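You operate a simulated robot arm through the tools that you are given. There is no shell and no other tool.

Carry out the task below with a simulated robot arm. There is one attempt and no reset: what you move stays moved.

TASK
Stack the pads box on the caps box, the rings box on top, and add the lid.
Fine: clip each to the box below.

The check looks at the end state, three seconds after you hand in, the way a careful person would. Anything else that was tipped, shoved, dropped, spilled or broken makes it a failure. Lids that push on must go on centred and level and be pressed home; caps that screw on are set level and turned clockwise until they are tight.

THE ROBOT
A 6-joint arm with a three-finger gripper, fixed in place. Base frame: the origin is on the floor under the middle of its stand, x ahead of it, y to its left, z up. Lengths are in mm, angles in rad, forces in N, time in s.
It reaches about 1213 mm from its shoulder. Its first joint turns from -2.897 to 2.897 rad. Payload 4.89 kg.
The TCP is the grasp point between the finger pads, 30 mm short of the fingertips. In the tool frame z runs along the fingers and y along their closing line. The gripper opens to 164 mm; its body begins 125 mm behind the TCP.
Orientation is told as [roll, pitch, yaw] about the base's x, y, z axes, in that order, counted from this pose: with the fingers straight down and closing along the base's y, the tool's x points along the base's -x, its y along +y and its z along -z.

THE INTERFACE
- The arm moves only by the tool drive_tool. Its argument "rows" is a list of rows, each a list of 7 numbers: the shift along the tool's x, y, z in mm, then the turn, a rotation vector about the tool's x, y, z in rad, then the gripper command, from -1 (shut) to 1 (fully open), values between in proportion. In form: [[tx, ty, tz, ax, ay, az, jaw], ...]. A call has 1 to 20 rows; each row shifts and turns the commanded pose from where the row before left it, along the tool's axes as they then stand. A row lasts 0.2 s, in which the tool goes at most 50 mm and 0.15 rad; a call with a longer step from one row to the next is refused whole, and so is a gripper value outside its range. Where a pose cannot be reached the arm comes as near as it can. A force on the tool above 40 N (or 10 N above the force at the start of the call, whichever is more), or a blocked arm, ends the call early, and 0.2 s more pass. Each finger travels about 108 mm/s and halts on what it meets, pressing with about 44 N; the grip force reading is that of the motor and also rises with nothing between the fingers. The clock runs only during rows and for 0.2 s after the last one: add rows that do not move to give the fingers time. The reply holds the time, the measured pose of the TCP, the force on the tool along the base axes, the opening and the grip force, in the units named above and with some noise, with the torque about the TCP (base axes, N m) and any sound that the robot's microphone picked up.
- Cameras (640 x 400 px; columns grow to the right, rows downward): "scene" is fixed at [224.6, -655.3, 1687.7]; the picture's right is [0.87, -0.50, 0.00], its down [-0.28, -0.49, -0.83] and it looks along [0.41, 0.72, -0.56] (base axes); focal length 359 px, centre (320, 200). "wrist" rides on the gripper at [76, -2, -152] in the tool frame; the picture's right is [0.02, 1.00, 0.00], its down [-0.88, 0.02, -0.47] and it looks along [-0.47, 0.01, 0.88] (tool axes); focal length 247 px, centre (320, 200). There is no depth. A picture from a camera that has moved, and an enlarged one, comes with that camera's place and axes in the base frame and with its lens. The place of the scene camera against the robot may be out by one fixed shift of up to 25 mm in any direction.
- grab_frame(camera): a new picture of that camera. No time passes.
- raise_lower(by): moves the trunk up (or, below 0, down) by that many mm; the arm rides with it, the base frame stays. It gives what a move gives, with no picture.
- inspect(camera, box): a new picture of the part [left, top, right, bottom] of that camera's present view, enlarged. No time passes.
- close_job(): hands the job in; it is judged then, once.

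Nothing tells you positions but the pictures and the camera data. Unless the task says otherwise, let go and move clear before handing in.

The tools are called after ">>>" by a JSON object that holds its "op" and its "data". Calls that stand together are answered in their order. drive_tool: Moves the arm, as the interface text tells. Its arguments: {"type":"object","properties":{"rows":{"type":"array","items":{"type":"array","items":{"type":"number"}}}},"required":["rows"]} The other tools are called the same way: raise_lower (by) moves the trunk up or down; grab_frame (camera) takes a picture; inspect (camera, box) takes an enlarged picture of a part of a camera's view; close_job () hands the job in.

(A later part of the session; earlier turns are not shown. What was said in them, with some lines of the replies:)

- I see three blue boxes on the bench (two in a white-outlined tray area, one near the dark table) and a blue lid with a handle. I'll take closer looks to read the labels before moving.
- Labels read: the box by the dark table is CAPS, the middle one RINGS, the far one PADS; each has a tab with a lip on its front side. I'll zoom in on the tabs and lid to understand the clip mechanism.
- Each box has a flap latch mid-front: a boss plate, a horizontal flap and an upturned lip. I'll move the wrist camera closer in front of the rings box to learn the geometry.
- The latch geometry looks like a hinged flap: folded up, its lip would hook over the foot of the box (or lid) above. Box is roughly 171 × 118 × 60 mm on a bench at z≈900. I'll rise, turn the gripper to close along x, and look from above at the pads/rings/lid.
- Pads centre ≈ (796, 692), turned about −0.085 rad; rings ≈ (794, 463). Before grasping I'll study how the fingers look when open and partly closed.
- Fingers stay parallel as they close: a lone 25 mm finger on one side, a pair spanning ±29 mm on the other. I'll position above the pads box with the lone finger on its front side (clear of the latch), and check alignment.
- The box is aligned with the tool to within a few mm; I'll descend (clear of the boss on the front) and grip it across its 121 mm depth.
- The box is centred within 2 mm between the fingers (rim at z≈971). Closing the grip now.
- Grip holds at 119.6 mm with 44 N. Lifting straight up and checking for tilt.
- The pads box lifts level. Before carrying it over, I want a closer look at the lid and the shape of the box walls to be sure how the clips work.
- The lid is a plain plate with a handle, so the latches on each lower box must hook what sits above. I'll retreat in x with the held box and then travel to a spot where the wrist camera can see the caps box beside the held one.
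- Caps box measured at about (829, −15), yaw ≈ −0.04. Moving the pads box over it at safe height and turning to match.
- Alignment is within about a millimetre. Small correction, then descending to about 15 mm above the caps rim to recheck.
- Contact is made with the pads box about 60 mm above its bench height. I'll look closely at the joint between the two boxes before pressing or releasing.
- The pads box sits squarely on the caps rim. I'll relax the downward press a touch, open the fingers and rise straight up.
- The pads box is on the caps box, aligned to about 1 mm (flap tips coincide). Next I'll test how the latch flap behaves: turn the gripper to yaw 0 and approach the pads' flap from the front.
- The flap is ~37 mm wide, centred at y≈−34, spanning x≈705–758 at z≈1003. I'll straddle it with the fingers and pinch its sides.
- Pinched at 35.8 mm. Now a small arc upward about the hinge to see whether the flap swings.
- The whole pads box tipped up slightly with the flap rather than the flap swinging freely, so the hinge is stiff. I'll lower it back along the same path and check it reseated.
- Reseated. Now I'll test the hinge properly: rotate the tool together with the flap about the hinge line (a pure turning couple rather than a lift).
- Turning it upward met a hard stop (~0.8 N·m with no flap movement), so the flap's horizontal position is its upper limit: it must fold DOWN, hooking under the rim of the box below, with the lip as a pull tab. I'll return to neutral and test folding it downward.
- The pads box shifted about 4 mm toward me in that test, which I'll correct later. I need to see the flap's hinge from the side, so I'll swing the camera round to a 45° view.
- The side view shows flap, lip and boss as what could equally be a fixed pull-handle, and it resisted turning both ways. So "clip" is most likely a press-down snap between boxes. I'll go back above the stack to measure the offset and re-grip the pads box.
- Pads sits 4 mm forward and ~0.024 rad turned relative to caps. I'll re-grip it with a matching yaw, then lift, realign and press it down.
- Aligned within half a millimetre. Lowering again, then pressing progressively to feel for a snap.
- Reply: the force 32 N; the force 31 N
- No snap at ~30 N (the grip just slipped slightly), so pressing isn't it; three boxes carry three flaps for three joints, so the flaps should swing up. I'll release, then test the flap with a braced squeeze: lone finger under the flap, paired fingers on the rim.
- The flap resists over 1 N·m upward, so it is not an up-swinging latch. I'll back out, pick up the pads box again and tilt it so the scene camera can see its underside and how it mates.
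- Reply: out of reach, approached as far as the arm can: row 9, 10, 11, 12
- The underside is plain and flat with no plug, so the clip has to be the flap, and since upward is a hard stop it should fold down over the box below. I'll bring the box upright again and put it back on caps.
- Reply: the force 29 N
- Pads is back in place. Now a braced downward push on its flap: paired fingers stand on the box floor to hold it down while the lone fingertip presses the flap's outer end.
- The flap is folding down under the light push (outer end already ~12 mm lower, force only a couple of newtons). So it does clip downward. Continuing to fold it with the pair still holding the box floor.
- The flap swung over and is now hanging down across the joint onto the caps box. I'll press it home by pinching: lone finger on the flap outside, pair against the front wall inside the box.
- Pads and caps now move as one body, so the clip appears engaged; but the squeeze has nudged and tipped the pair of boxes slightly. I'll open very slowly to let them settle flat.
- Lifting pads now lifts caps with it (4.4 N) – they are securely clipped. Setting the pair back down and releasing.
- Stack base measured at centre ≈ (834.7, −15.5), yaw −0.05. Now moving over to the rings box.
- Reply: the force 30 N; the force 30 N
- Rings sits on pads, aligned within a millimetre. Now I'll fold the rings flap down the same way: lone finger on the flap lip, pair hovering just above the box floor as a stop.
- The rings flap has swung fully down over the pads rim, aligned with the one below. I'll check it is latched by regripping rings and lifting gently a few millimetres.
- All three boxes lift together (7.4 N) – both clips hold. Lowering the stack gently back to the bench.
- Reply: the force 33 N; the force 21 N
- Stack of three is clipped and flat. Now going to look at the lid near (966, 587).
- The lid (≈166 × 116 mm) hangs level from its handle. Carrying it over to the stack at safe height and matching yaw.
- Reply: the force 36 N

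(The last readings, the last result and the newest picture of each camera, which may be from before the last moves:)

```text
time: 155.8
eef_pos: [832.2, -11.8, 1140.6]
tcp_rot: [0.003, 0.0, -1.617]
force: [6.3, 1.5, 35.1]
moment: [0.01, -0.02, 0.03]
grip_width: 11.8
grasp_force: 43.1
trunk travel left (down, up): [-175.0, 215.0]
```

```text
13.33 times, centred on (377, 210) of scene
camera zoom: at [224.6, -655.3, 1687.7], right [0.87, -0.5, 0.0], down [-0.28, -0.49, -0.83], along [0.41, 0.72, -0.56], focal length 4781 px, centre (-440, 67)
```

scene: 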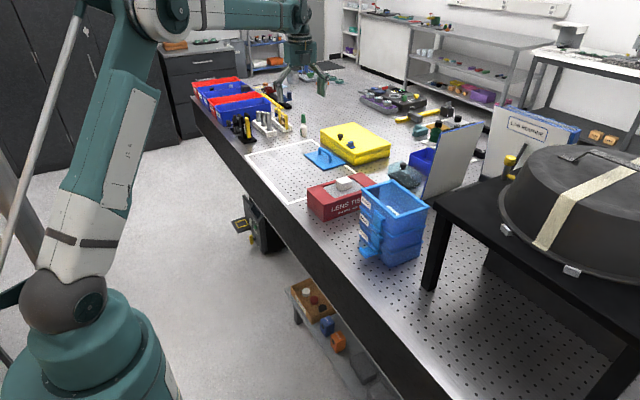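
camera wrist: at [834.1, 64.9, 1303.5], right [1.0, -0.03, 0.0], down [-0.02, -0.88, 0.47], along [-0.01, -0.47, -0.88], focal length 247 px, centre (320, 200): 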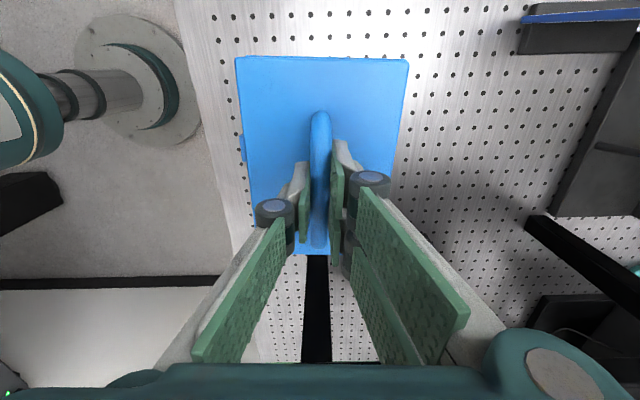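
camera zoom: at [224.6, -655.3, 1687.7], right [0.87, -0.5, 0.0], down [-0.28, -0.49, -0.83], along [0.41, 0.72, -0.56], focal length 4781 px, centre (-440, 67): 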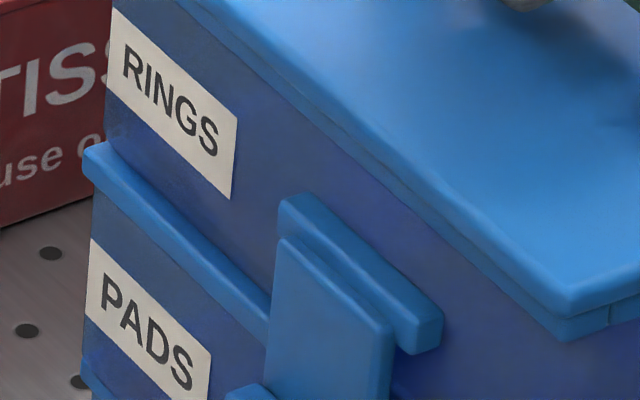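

The lid sits flush and centred on the rim with 35 N applied. I'll relax, release the handle, and inspect before a final press from above.

>>> {"op": "drive_tool", "data": {"rows": [[0, 0, -1, 0, 0, 0, -1], [0, 0, -1, 0, 0, 0, -1], [0, 0, 0, 0, 0, 0, -1]]}}

>>> {"op": "drive_tool", "data": {"rows": [[0, 0, 0, 0, 0, 0, -0.7], [0, 0, 0, 0, 0, 0, -0.5], [0, 0, 0, 0, 0, 0, -0.4], [0, 0, -15, 0, 0, 0, -0.4], [0, 0, -30, 0, 0, 0, -0.4], [0, 0, -30, 0, 0, 0, -0.4], [0, 0, 0, 0, 0, 0, -0.4]]}}

>>> {"op": "inspect", "data": {"camera": "scene", "box": [345, 165, 435, 275]}}

>>> {"op": "inspect", "data": {"camera": "wrist", "box": [220, 30, 420, 230]}}

```text
time: 156.6
eef_pos: [834.4, -12.6, 1140.6]
tcp_rot: [0.002, 0.002, -1.62]
force: [-0.6, 0.5, 0.1]
moment: [0.12, -0.03, 0.01]
grip_width: 11.7
grasp_force: 43.6
trunk travel left (down, up): [-175.0, 215.0]
```

```text
time: 158.2
eef_pos: [834.6, -11.7, 1214.4]
tcp_rot: [0.002, 0.0, -1.617]
force: [-0.6, 0.0, -0.3]
moment: [0.0, -0.03, 0.02]
grip_width: 49.3
grasp_force: 0.0
trunk travel left (down, up): [-175.0, 215.0]
```

```text
3.64 times, centred on (390, 220) of scene
camera zoom: at [224.6, -655.3, 1687.7], right [0.87, -0.5, 0.0], down [-0.28, -0.49, -0.83], along [0.41, 0.72, -0.56], focal length 1304 px, centre (66, 127)
```

zoom: 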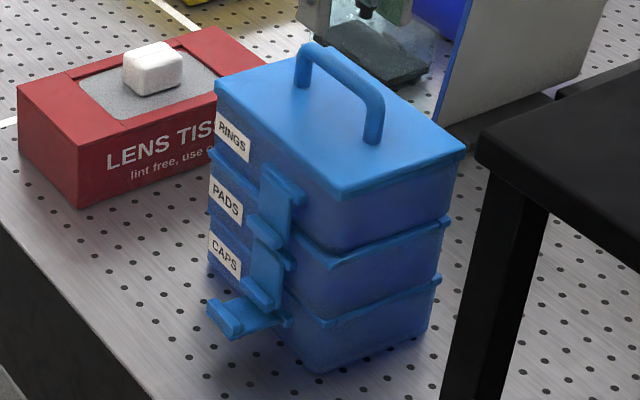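

```text
2.00 times, centred on (320, 130) of wrist
camera zoom: at [834.2, 63.7, 1367.1], right [1.0, -0.03, 0.0], down [-0.02, -0.88, 0.47], along [-0.01, -0.47, -0.88], focal length 494 px, centre (320, 340)
```

zoom: 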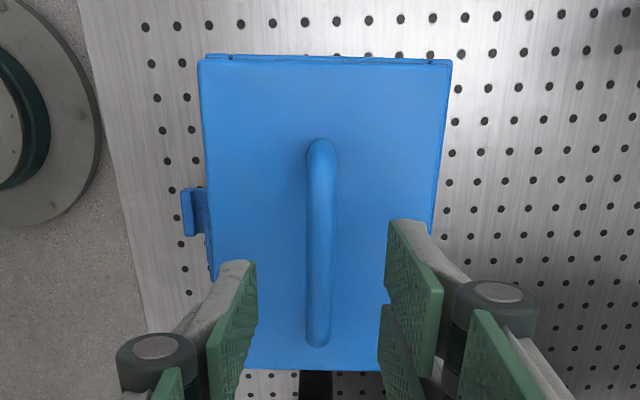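

>>> {"op": "inspect", "data": {"camera": "wrist", "box": [270, 40, 350, 90]}}

>>> {"op": "inspect", "data": {"camera": "wrist", "box": [330, 40, 410, 90]}}

>>> {"op": "inspect", "data": {"camera": "wrist", "box": [300, 170, 420, 250]}}

```text
8.00 times, centred on (310, 65) of wrist
camera zoom: at [834.2, 63.7, 1367.1], right [1.0, -0.03, 0.0], down [-0.02, -0.88, 0.47], along [-0.01, -0.47, -0.88], focal length 1976 px, centre (400, 1280)
```

zoom: 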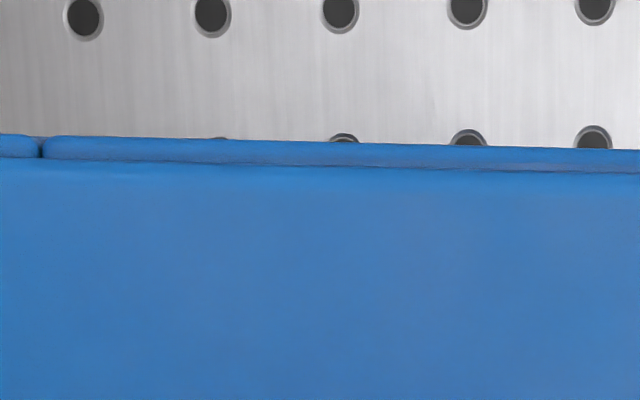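

```text
8.00 times, centred on (370, 65) of wrist
camera zoom: at [834.2, 63.7, 1367.1], right [1.0, -0.03, 0.0], down [-0.02, -0.88, 0.47], along [-0.01, -0.47, -0.88], focal length 1976 px, centre (-80, 1280)
```

zoom: 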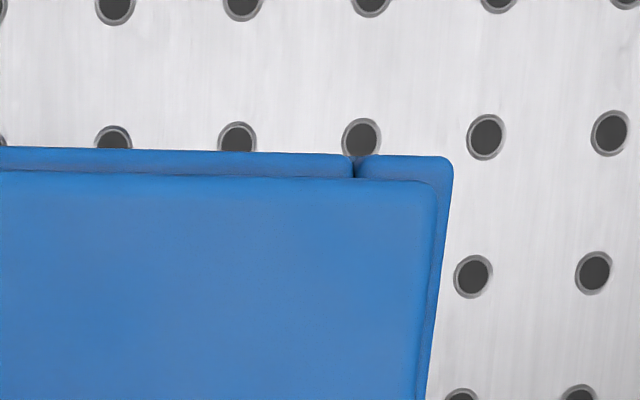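

```text
5.00 times, centred on (360, 210) of wrist
camera zoom: at [834.2, 63.7, 1367.1], right [1.0, -0.03, 0.0], down [-0.02, -0.88, 0.47], along [-0.01, -0.47, -0.88], focal length 1235 px, centre (120, 150)
```

zoom: 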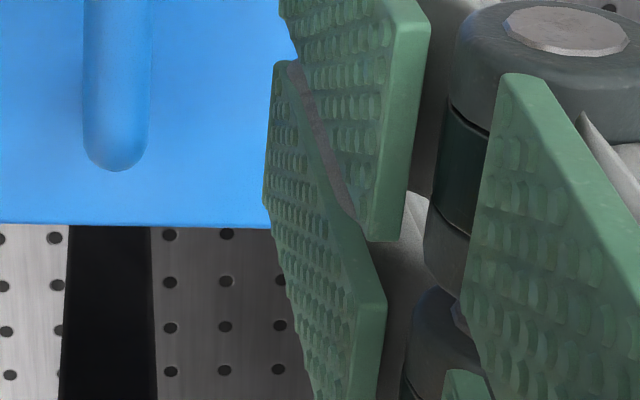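

>>> {"op": "inspect", "data": {"camera": "wrist", "box": [240, 40, 320, 90]}}

>>> {"op": "inspect", "data": {"camera": "wrist", "box": [230, 90, 330, 220]}}

>>> {"op": "inspect", "data": {"camera": "scene", "box": [395, 195, 430, 225]}}

>>> {"op": "inspect", "data": {"camera": "scene", "box": [355, 180, 400, 225]}}

```text
8.00 times, centred on (280, 65) of wrist
camera zoom: at [834.2, 63.7, 1367.1], right [1.0, -0.03, 0.0], down [-0.02, -0.88, 0.47], along [-0.01, -0.47, -0.88], focal length 1976 px, centre (640, 1280)
```

zoom: 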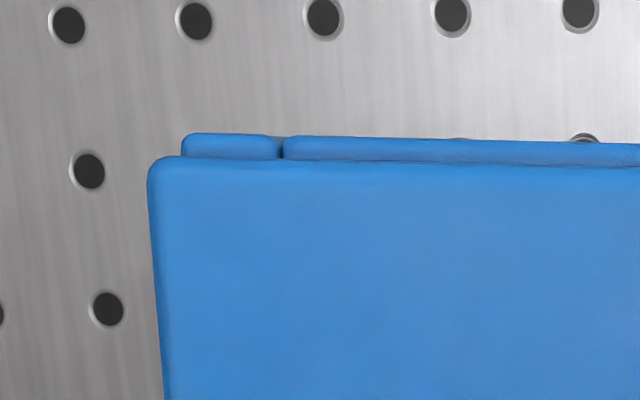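

```text
3.08 times, centred on (280, 155) of wrist
camera zoom: at [834.2, 63.7, 1367.1], right [1.0, -0.03, 0.0], down [-0.02, -0.88, 0.47], along [-0.01, -0.47, -0.88], focal length 760 px, centre (443, 338)
```

zoom: 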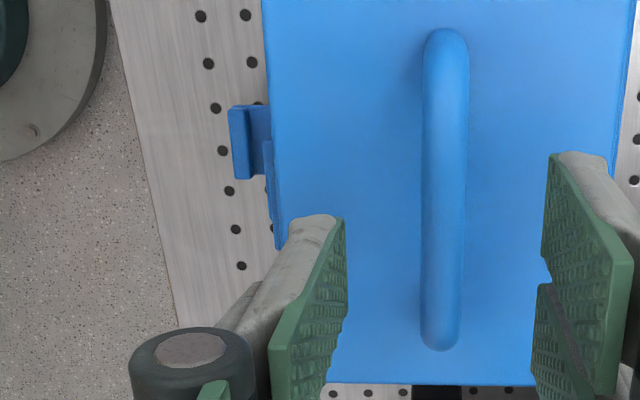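

```text
13.33 times, centred on (412, 210) of scene
camera zoom: at [224.6, -655.3, 1687.7], right [0.87, -0.5, 0.0], down [-0.28, -0.49, -0.83], along [0.41, 0.72, -0.56], focal length 4781 px, centre (-913, 67)
```

zoom: 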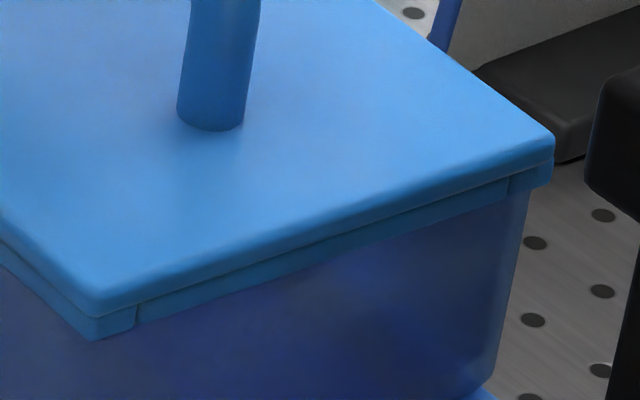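

```text
8.89 times, centred on (378, 202) of scene
camera zoom: at [224.6, -655.3, 1687.7], right [0.87, -0.5, 0.0], down [-0.28, -0.49, -0.83], along [0.41, 0.72, -0.56], focal length 3187 px, centre (-191, 178)
```

zoom: 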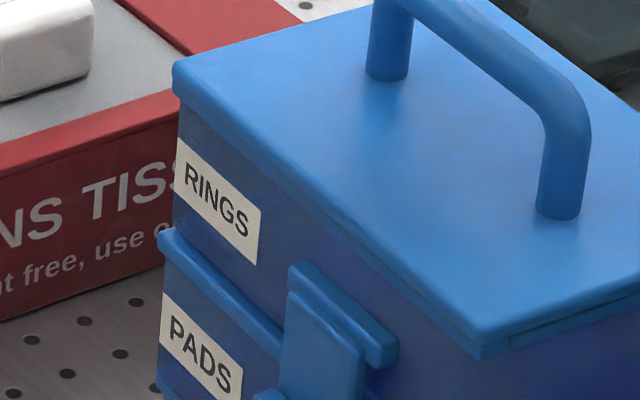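

The lid lies flush but about 2.7 mm off centre toward −x/−y. I'll regrip the handle, lift a few millimetres, correct the offset and press it down.

>>> {"op": "drive_tool", "data": {"rows": [[0, -0.6, 30, 0, 0, 0, -0.4], [0, 0, 30, 0, 0, 0, -0.4], [0, 0, 14, 0, 0, 0, -0.4], [0, 0, 0, 0, 0, 0, -0.65], [0, 0, 0, 0, 0, 0, -0.8], [0, 0, 0, 0, 0, 0, -1], [0, 0, 0, 0, 0, 0, -1]]}}

>>> {"op": "drive_tool", "data": {"rows": [[0, 0, -4, 0, 0, 0, -1], [0, 0, -4, 0, 0, 0, -1], [2.5, 2.8, 0, 0, 0, 0, -1], [0, 0, 0, 0, 0, 0, -1], [0, 0, 0, 0, 0, 0, -1]]}}

>>> {"op": "inspect", "data": {"camera": "wrist", "box": [220, 40, 430, 270]}}

>>> {"op": "inspect", "data": {"camera": "scene", "box": [345, 165, 435, 255]}}

```text
time: 159.8
eef_pos: [833.2, -12.0, 1141.2]
tcp_rot: [0.002, 0.001, -1.619]
force: [0.4, -0.1, -0.3]
moment: [0.04, -0.04, 0.0]
grip_width: 11.2
grasp_force: 43.8
trunk travel left (down, up): [-175.0, 215.0]
```

```text
time: 161.0
eef_pos: [837.1, -9.3, 1150.6]
tcp_rot: [0.001, 0.001, -1.618]
force: [0.0, 0.2, -0.8]
moment: [-0.01, 0.01, 0.0]
grip_width: 11.5
grasp_force: 43.7
trunk travel left (down, up): [-175.0, 215.0]
```

```text
1.74 times, centred on (325, 155) of wrist
camera zoom: at [837.1, 66.5, 1301.4], right [1.0, -0.03, 0.0], down [-0.02, -0.88, 0.47], along [-0.01, -0.47, -0.88], focal length 430 px, centre (311, 278)
```

zoom: 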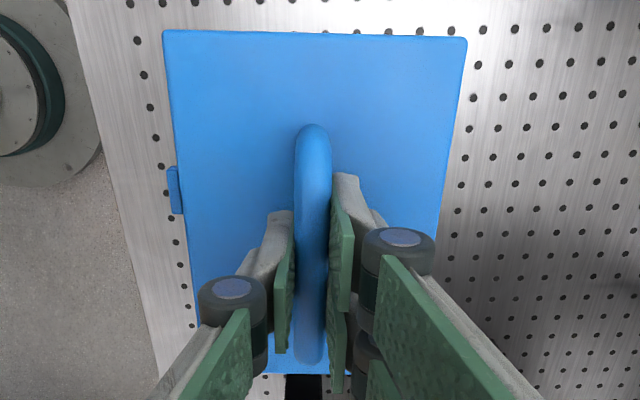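

```text
4.44 times, centred on (390, 210) of scene
camera zoom: at [224.6, -655.3, 1687.7], right [0.87, -0.5, 0.0], down [-0.28, -0.49, -0.83], along [0.41, 0.72, -0.56], focal length 1594 px, centre (9, 156)
```

zoom: 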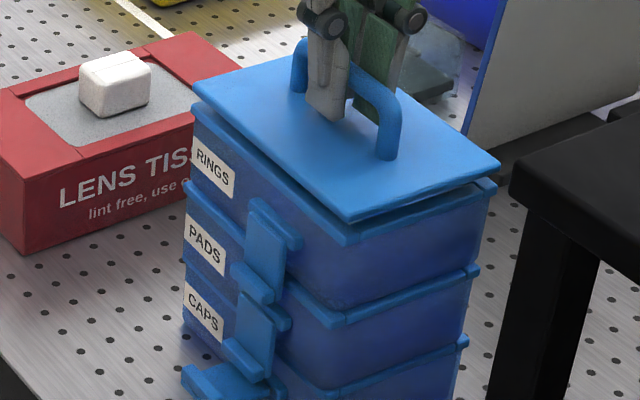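

Lid lifted cleanly (stack stayed put) and shifted to centre. Lowering and pressing it home.

>>> {"op": "drive_tool", "data": {"rows": [[0, 0, 4, 0, 0, 0, -1], [0, 0, 3, 0, 0, 0, -1], [0, 0, 1, 0, 0, 0, -1], [0, 0, 0, 0, 0, 0, -1]]}}

>>> {"op": "drive_tool", "data": {"rows": [[0, 0, 1, 0, 0, 0, -1], [0, 0, 0, 0, 0, 0, -1]]}}

```text
time: 162.0
eef_pos: [837.1, -9.1, 1142.3]
tcp_rot: [0.0, 0.0, -1.618]
force: [-0.7, 0.6, -0.7]
moment: [0.0, 0.01, 0.0]
grip_width: 11.5
grasp_force: 44.3
trunk travel left (down, up): [-175.0, 215.0]
```

```text
time: 162.6
eef_pos: [836.7, -9.6, 1141.3]
tcp_rot: [0.002, -0.001, -1.618]
force: [1.1, 0.2, -1.2]
moment: [0.0, -0.02, -0.01]
grip_width: 11.8
grasp_force: 44.7
trunk travel left (down, up): [-175.0, 215.0]
```

>>> {"op": "drive_tool", "data": {"rows": [[0, 0, 1, 0, 0, 0, -1], [0, 0, 0, 0, 0, 0, -1]]}}

>>> {"op": "drive_tool", "data": {"rows": [[0, 0, 1, 0, 0, 0, -1], [0, 0, 0, 0, 0, 0, -1]]}}

>>> {"op": "drive_tool", "data": {"rows": [[0, 0, 1, 0, 0, 0, -1], [0, 0, 0, 0, 0, 0, -1]]}}

```text
time: 163.2
eef_pos: [836.1, -10.0, 1140.9]
tcp_rot: [0.0, 0.001, -1.618]
force: [2.1, 0.5, 7.4]
moment: [-0.04, 0.0, 0.02]
grip_width: 11.7
grasp_force: 44.8
trunk travel left (down, up): [-175.0, 215.0]
```

```text
time: 163.8
eef_pos: [836.5, -9.0, 1140.8]
tcp_rot: [0.002, 0.0, -1.617]
force: [6.5, 1.8, 32.9]
moment: [0.03, -0.05, -0.01]
grip_width: 11.9
grasp_force: 43.8
trunk travel left (down, up): [-175.0, 215.0]
```

```text
time: 164.4
eef_pos: [835.1, -9.7, 1138.2]
tcp_rot: [0.002, 0.001, -1.617]
force: [7.4, 0.6, 35.6]
moment: [-0.04, 0.02, 0.01]
grip_width: 11.9
grasp_force: 43.8
trunk travel left (down, up): [-175.0, 215.0]
```

>>> {"op": "inspect", "data": {"camera": "scene", "box": [395, 195, 430, 225]}}

>>> {"op": "inspect", "data": {"camera": "scene", "box": [355, 180, 400, 225]}}

>>> {"op": "inspect", "data": {"camera": "wrist", "box": [220, 40, 430, 270]}}

```text
13.33 times, centred on (412, 210) of scene
camera zoom: at [224.6, -655.3, 1687.7], right [0.87, -0.5, 0.0], down [-0.28, -0.49, -0.83], along [0.41, 0.72, -0.56], focal length 4781 px, centre (-913, 67)
```

zoom: 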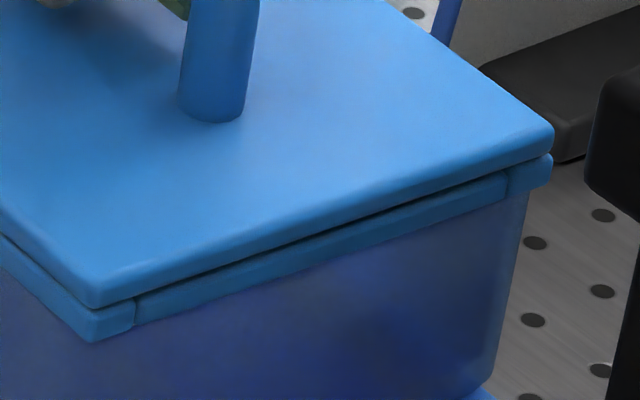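

```text
8.89 times, centred on (378, 202) of scene
camera zoom: at [224.6, -655.3, 1687.7], right [0.87, -0.5, 0.0], down [-0.28, -0.49, -0.83], along [0.41, 0.72, -0.56], focal length 3187 px, centre (-191, 178)
```

zoom: 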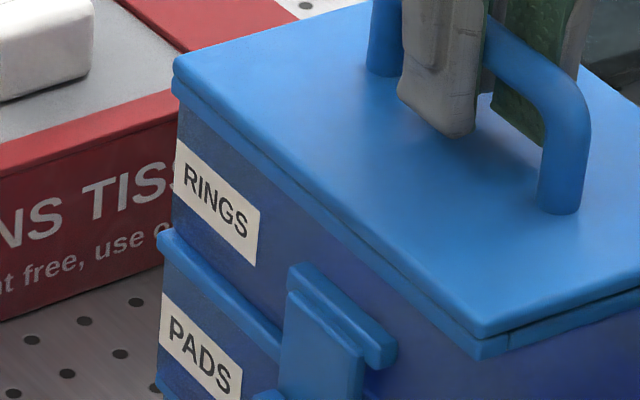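

```text
1.74 times, centred on (325, 155) of wrist
camera zoom: at [836.4, 66.3, 1290.6], right [1.0, -0.03, 0.0], down [-0.02, -0.88, 0.47], along [-0.01, -0.47, -0.88], focal length 430 px, centre (311, 278)
```

zoom: 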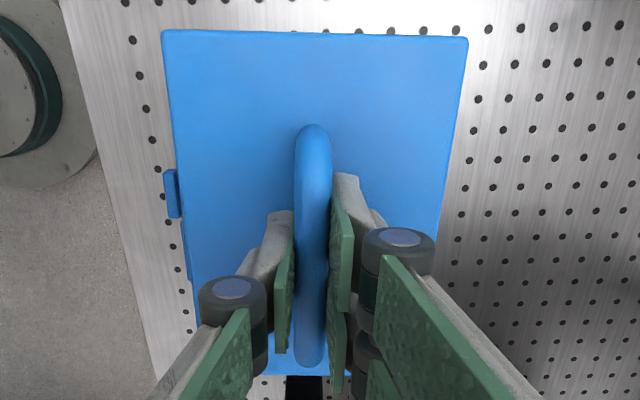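

>>> {"op": "inspect", "data": {"camera": "scene", "box": [402, 200, 418, 214]}}

>>> {"op": "inspect", "data": {"camera": "scene", "box": [380, 205, 400, 222]}}

```text
16.00 times, centred on (410, 207) of scene
camera zoom: at [224.6, -655.3, 1687.7], right [0.87, -0.5, 0.0], down [-0.28, -0.49, -0.83], along [0.41, 0.72, -0.56], focal length 5737 px, centre (-1120, 88)
```

zoom: 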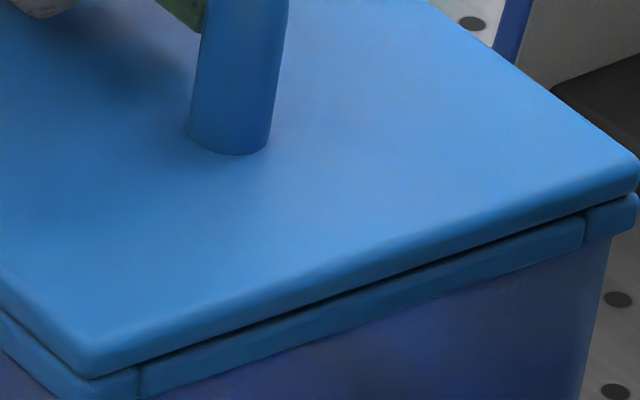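

```text
16.00 times, centred on (390, 214) of scene
camera zoom: at [224.6, -655.3, 1687.7], right [0.87, -0.5, 0.0], down [-0.28, -0.49, -0.83], along [0.41, 0.72, -0.56], focal length 5737 px, centre (-800, -16)
```

zoom: 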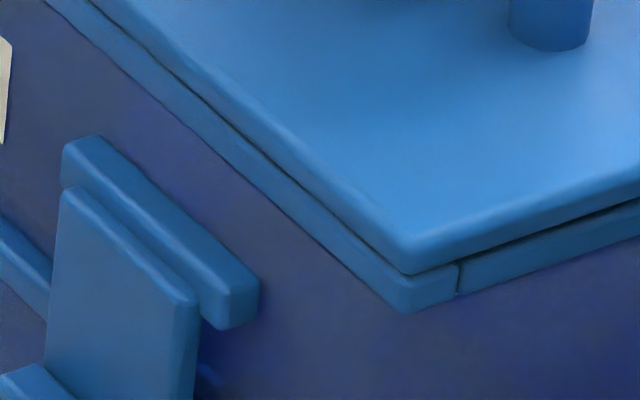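

Force plateaued around 35 N while the lid went down about a millimetre – it may be a press-fit. I'll keep pressing in small steps until it bottoms out.

>>> {"op": "drive_tool", "data": {"rows": [[0, 0, 1, 0, 0, 0, -1], [0, 0, 0, 0, 0, 0, -1]]}}

>>> {"op": "inspect", "data": {"camera": "wrist", "box": [220, 40, 430, 270]}}

>>> {"op": "inspect", "data": {"camera": "scene", "box": [402, 200, 418, 214]}}

```text
time: 165.0
eef_pos: [836.2, -9.7, 1138.0]
tcp_rot: [0.001, -0.001, -1.616]
force: [7.4, 2.1, 35.2]
moment: [0.02, -0.02, 0.02]
grip_width: 11.6
grasp_force: 43.9
trunk travel left (down, up): [-175.0, 215.0]
```

```text
1.74 times, centred on (325, 155) of wrist
camera zoom: at [836.2, 66.2, 1289.5], right [1.0, -0.03, 0.0], down [-0.02, -0.88, 0.47], along [-0.01, -0.47, -0.88], focal length 430 px, centre (311, 278)
```

zoom: 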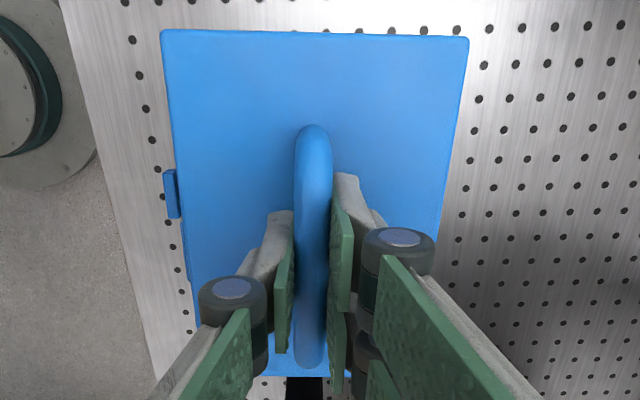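

```text
16.00 times, centred on (410, 207) of scene
camera zoom: at [224.6, -655.3, 1687.7], right [0.87, -0.5, 0.0], down [-0.28, -0.49, -0.83], along [0.41, 0.72, -0.56], focal length 5737 px, centre (-1120, 88)
```

zoom: 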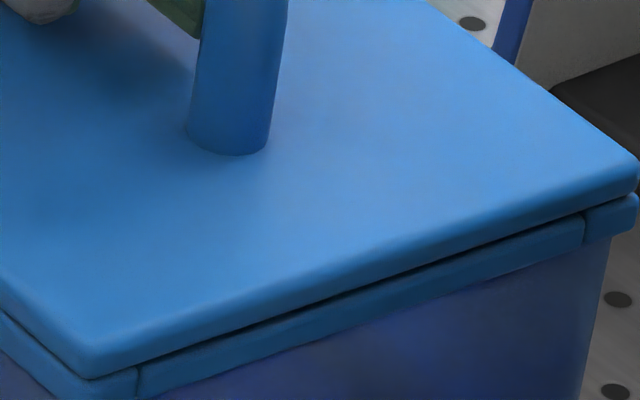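

>>> {"op": "drive_tool", "data": {"rows": [[0, 0, -2, 0, 0, 0, -1], [0, 0, -1, 0, 0, 0, -1], [0, 0, 0, 0, 0, 0, -1]]}}

>>> {"op": "drive_tool", "data": {"rows": [[0, 0, 0, 0, 0, 0, -0.7], [0, 0, 0, 0, 0, 0, -0.5], [0, 0, 0, 0, 0, 0, -0.4], [0, 0, -20, 0, 0, 0, -0.4], [0, 0, -30, 0, 0, 0, -0.4], [0, 0, 0, 0, 0, 0, -0.8], [0, 0, 0, 0, 0, 0, -1], [0, 0, 0, 0, 0, 0, -1]]}}

>>> {"op": "grab_frame", "data": {"camera": "wrist"}}

>>> {"op": "inspect", "data": {"camera": "scene", "box": [345, 140, 435, 240]}}

```text
time: 165.8
eef_pos: [836.8, -10.8, 1139.7]
tcp_rot: [0.001, 0.001, -1.619]
force: [0.0, 0.4, -1.1]
moment: [0.0, 0.0, -0.03]
grip_width: 11.6
grasp_force: 44.2
trunk travel left (down, up): [-175.0, 215.0]
```

```text
time: 167.6
eef_pos: [836.3, -9.9, 1190.8]
tcp_rot: [0.003, -0.001, -1.618]
force: [-0.9, 0.3, -0.7]
moment: [0.0, 0.0, 0.02]
grip_width: 0.2
grasp_force: 44.3
trunk travel left (down, up): [-175.0, 215.0]
```

```text
taken
camera wrist: at [837.3, 66.1, 1342.9], right [1.0, -0.03, 0.0], down [-0.02, -0.88, 0.47], along [-0.01, -0.47, -0.88], focal length 247 px, centre (320, 200)
```

wrist: 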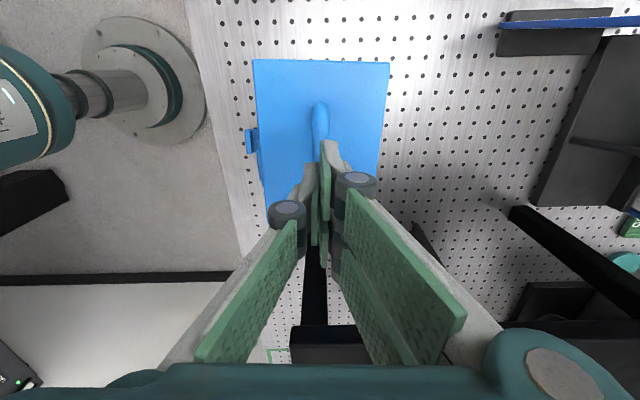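

```text
4.00 times, centred on (390, 190) of scene
camera zoom: at [224.6, -655.3, 1687.7], right [0.87, -0.5, 0.0], down [-0.28, -0.49, -0.83], along [0.41, 0.72, -0.56], focal length 1434 px, centre (40, 240)
```

zoom: 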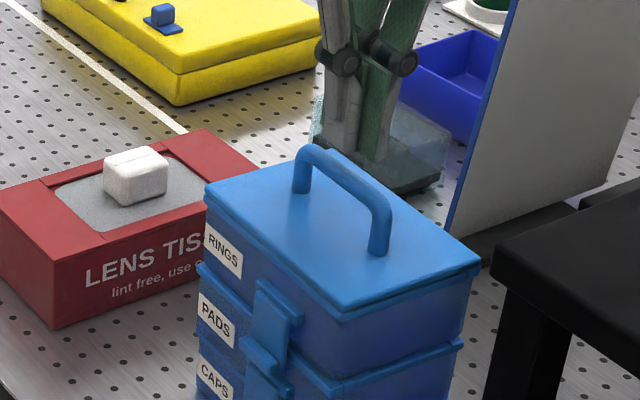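

>>> {"op": "drive_tool", "data": {"rows": [[-3, 0, 10, 0, 0, 0, -1], [0, 0, 8, 0, 0, 0, -1], [0, 0, 0, 0, 0, 0, -1]]}}

>>> {"op": "drive_tool", "data": {"rows": [[0, 0, 2, 0, 0, 0, -1], [0, 0, 2, 0, 0, 0, -1], [0, 0, 0, 0, 0, 0, -1]]}}

```text
time: 168.4
eef_pos: [836.5, -12.7, 1172.8]
tcp_rot: [0.002, -0.001, -1.616]
force: [-0.5, 0.8, 3.1]
moment: [0.11, 0.02, 0.02]
grip_width: 6.2
grasp_force: 43.7
trunk travel left (down, up): [-175.0, 215.0]
```

```text
time: 169.0
eef_pos: [835.4, -13.1, 1170.6]
tcp_rot: [0.002, 0.002, -1.618]
force: [0.5, 0.1, 26.4]
moment: [0.56, -0.06, -0.03]
grip_width: 6.0
grasp_force: 44.1
trunk travel left (down, up): [-175.0, 215.0]
stopped in row 2: the force on the tool passed its limit at 45 N (the readings are from after the stop); the commanded pose is now the measured one
```

>>> {"op": "drive_tool", "data": {"rows": [[0, 0, -5, 0, 0, 0, -1], [0, 0, -20, 0, 0, 0, -1], [0, 0, -40, 0, 0, 0, -1], [0, 0, 0, 0, 0, 0, -1]]}}

>>> {"op": "inspect", "data": {"camera": "scene", "box": [402, 200, 418, 214]}}

>>> {"op": "inspect", "data": {"camera": "scene", "box": [345, 165, 435, 275]}}

>>> {"op": "inspect", "data": {"camera": "wrist", "box": [220, 30, 420, 230]}}

```text
time: 170.0
eef_pos: [837.2, -13.3, 1236.4]
tcp_rot: [0.003, 0.001, -1.618]
force: [-0.2, 0.2, 0.2]
moment: [0.0, -0.06, -0.01]
grip_width: 0.0
grasp_force: 43.5
trunk travel left (down, up): [-175.0, 215.0]
```

```text
16.00 times, centred on (410, 207) of scene
camera zoom: at [224.6, -655.3, 1687.7], right [0.87, -0.5, 0.0], down [-0.28, -0.49, -0.83], along [0.41, 0.72, -0.56], focal length 5737 px, centre (-1120, 88)
```

zoom: 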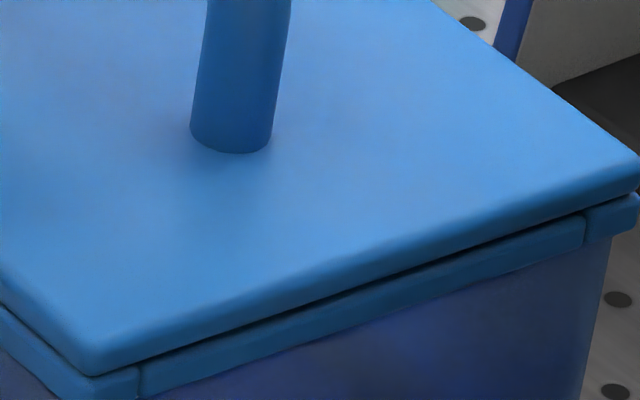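

```text
3.64 times, centred on (390, 220) of scene
camera zoom: at [224.6, -655.3, 1687.7], right [0.87, -0.5, 0.0], down [-0.28, -0.49, -0.83], along [0.41, 0.72, -0.56], focal length 1304 px, centre (66, 127)
```

zoom: 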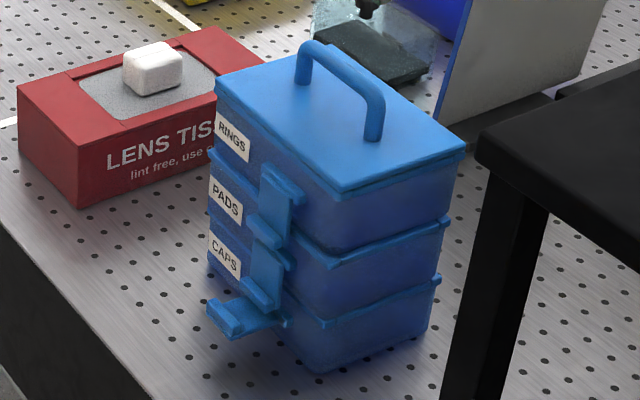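

```text
2.00 times, centred on (320, 130) of wrist
camera zoom: at [837.4, 63.6, 1387.9], right [1.0, -0.03, 0.0], down [-0.02, -0.88, 0.47], along [-0.01, -0.47, -0.88], focal length 494 px, centre (320, 340)
```

zoom: 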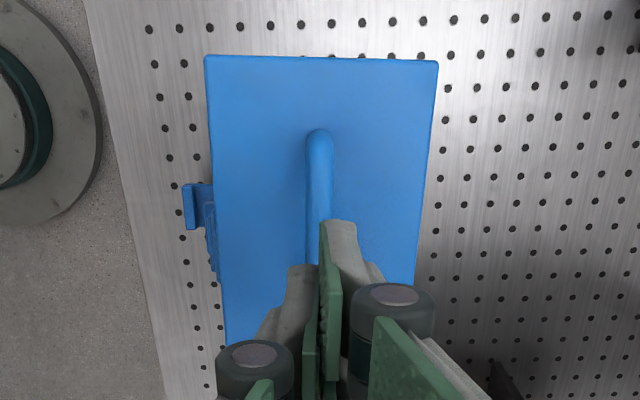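

The lid looks centred from above. I want a level front view to be sure it is fully seated with no gap, so I'll back away and look horizontally with the wrist camera.

>>> {"op": "drive_tool", "data": {"rows": [[0, -45, 0, 0, 0, 0, -1], [0, -45, 0, 0, 0, 0, -1], [0, -45, 0, 0, 0, 0, -1], [0, -45, 0, 0, 0, 0, -1], [0, -45, 0, 0, 0, 0, -1], [0, -30, 0, 0, 0, -0.1471, -1], [0, 0, 0, 0, 0, -0.1471, -1], [0, 0, 0, 0, 0, -0.1471, -1], [0, 0, 0, 0, 0, -0.1471, -1], [0, 0, 0, 0, 0, -0.1471, -1], [0, 0, 0, 0, 0, -0.1471, -1], [0, 0, 0, 0, 0, -0.1471, -1], [0, 0, 0, 0, 0, -0.1471, -1], [0, 0, 0, 0, 0, -0.1471, -1], [0, 0, 0, 0, 0, -0.1471, -1], [0, 0, 0, 0, 0, -0.1471, -1], [0, 0, 0, 0, 0, 0, -1]]}}

>>> {"op": "drive_tool", "data": {"rows": [[20, 0, 20, 0, -0.14, 0, -1], [20, 0, 20, 0, -0.14, 0, -1], [0, 0, 20, 0, -0.14, 0, -1], [0, 0, 0, 0, -0.14, 0, -1], [0, 0, 0, 0, -0.14, 0, -1], [0, 0, 0, 0, -0.14, 0, -1], [0, 0, 0, 0, -0.14, 0, -1], [0, 0, 0, 0, 0, 0, -1]]}}

>>> {"op": "grab_frame", "data": {"camera": "wrist"}}

```text
time: 173.6
eef_pos: [582.7, -1.2, 1234.8]
tcp_rot: [0.002, 0.0, 0.001]
force: [0.0, -0.5, 0.1]
moment: [0.01, -0.02, -0.03]
grip_width: 0.0
grasp_force: 44.0
trunk travel left (down, up): [-175.0, 215.0]
```

```text
time: 175.4
eef_pos: [551.1, 0.0, 1173.6]
tcp_rot: [0.0, -0.985, 0.001]
force: [-0.2, 0.2, -0.1]
moment: [0.02, -0.05, 0.01]
grip_width: 0.0
grasp_force: 44.4
trunk travel left (down, up): [-175.0, 215.0]
```

```text
taken
camera wrist: at [380.4, -2.8, 1193.1], right [-0.01, 1.0, -0.02], down [0.09, 0.02, 1.0], along [1.0, 0.01, -0.09], focal length 247 px, centre (320, 200)
```

wrist: 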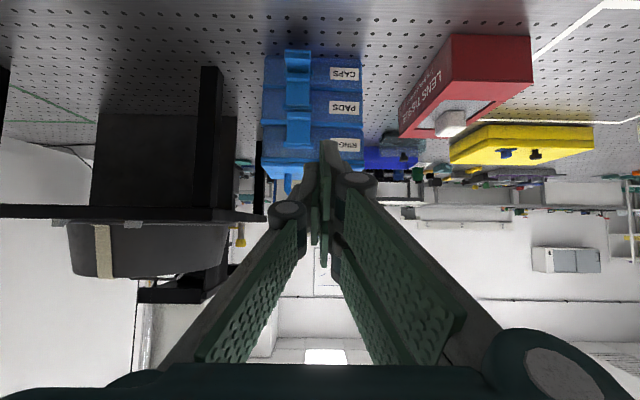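

>>> {"op": "inspect", "data": {"camera": "wrist", "box": [250, 110, 380, 200]}}

>>> {"op": "inspect", "data": {"camera": "wrist", "box": [250, 40, 380, 130]}}

>>> {"op": "inspect", "data": {"camera": "wrist", "box": [255, 135, 315, 185]}}

```text
4.44 times, centred on (315, 155) of wrist
camera zoom: at [380.4, -2.8, 1193.1], right [-0.01, 1.0, -0.02], down [0.09, 0.02, 1.0], along [1.0, 0.01, -0.09], focal length 1098 px, centre (342, 400)
```

zoom: 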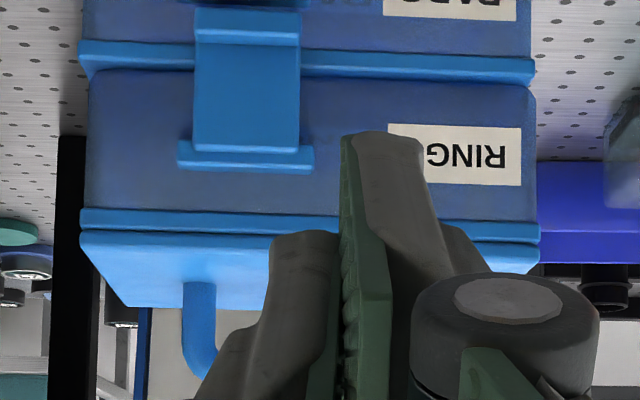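

```text
4.44 times, centred on (315, 85) of wrist
camera zoom: at [380.4, -2.8, 1193.1], right [-0.01, 1.0, -0.02], down [0.09, 0.02, 1.0], along [1.0, 0.01, -0.09], focal length 1098 px, centre (342, 711)
```

zoom: 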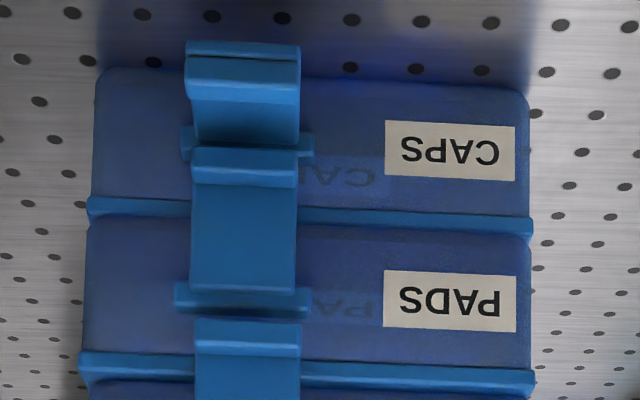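

```text
8.00 times, centred on (285, 160) of wrist
camera zoom: at [380.4, -2.8, 1193.1], right [-0.01, 1.0, -0.02], down [0.09, 0.02, 1.0], along [1.0, 0.01, -0.09], focal length 1976 px, centre (600, 520)
```

zoom: 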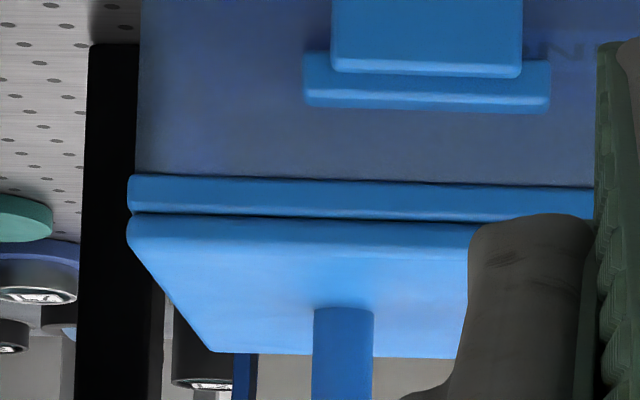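

The front view shows the lid lying flush on the rim with edges aligned, and both flaps folded down over the boxes below. A final overall check of the scene before handing in.

>>> {"op": "drive_tool", "data": {"rows": [[0, 0, -40, 0, 0.14, 0, -1], [0, 0, -40, 0, 0.14, 0, -0.5], [0, 0, 0, 0, 0.14, 0, 0], [0, 0, 0, 0, 0.14, 0, 0], [0, 0, 0, 0, 0.14, 0, 0], [0, 0, 0, 0, 0, 0, 0]]}}

>>> {"op": "grab_frame", "data": {"camera": "scene"}}

>>> {"op": "inspect", "data": {"camera": "scene", "box": [340, 165, 440, 275]}}

```text
time: 176.8
eef_pos: [487.7, -1.3, 1221.4]
tcp_rot: [0.001, -0.281, 0.0]
force: [1.1, 0.0, -1.0]
moment: [-0.03, 0.15, 0.02]
grip_width: 81.8
grasp_force: 0.1
trunk travel left (down, up): [-175.0, 215.0]
```

```text
taken
```

scene: 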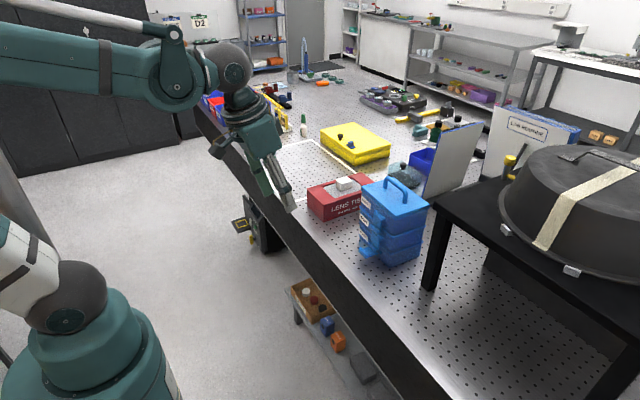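

```text
3.64 times, centred on (390, 220) of scene
camera zoom: at [224.6, -655.3, 1687.7], right [0.87, -0.5, 0.0], down [-0.28, -0.49, -0.83], along [0.41, 0.72, -0.56], focal length 1304 px, centre (66, 127)
```

zoom: 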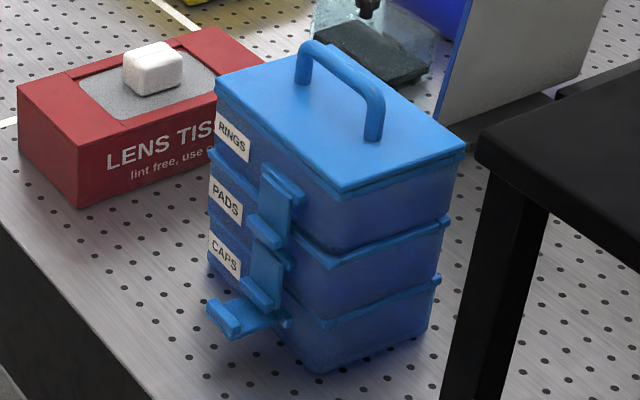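

The stack is caps, pads, rings, lid from bottom to top. Both box clips are folded down, and in a lift test all three boxes rose together. The lid lies flush and centred, the gripper is clear, and nothing else has moved. Handing in.

>>> {"op": "close_job", "data": {}}

```text
The job is handed in.
```

The stack is built and handed in: caps at the bottom, then pads, then rings, with the lid on top. I haven't seen the check's verdict.

- **Clips:** the flaps fold down over the box below. Pads is clipped to caps and rings to pads. I confirmed this by lifting rings a few millimetres, and all three boxes came up together.
- **Lid:** I saw no clip on it, just a flat plate with a handle. It lies flush and centred on the rings box. I pressed it to about 45 N and heard no click. When I re-centred it after an earlier 35 N press it lifted off freely, and I didn't retest after the harder press. If "each" was meant to include the lid, that part is only pressed, not clipped.
- **Alignment:** pads sits roughly 3 mm forward of caps, because it shifted while I was working out the clips. The whole stack is also about 5 mm further back from where caps started.
- **Surroundings:** no other object looked moved in the final camera view, and the gripper is clear of the stack.
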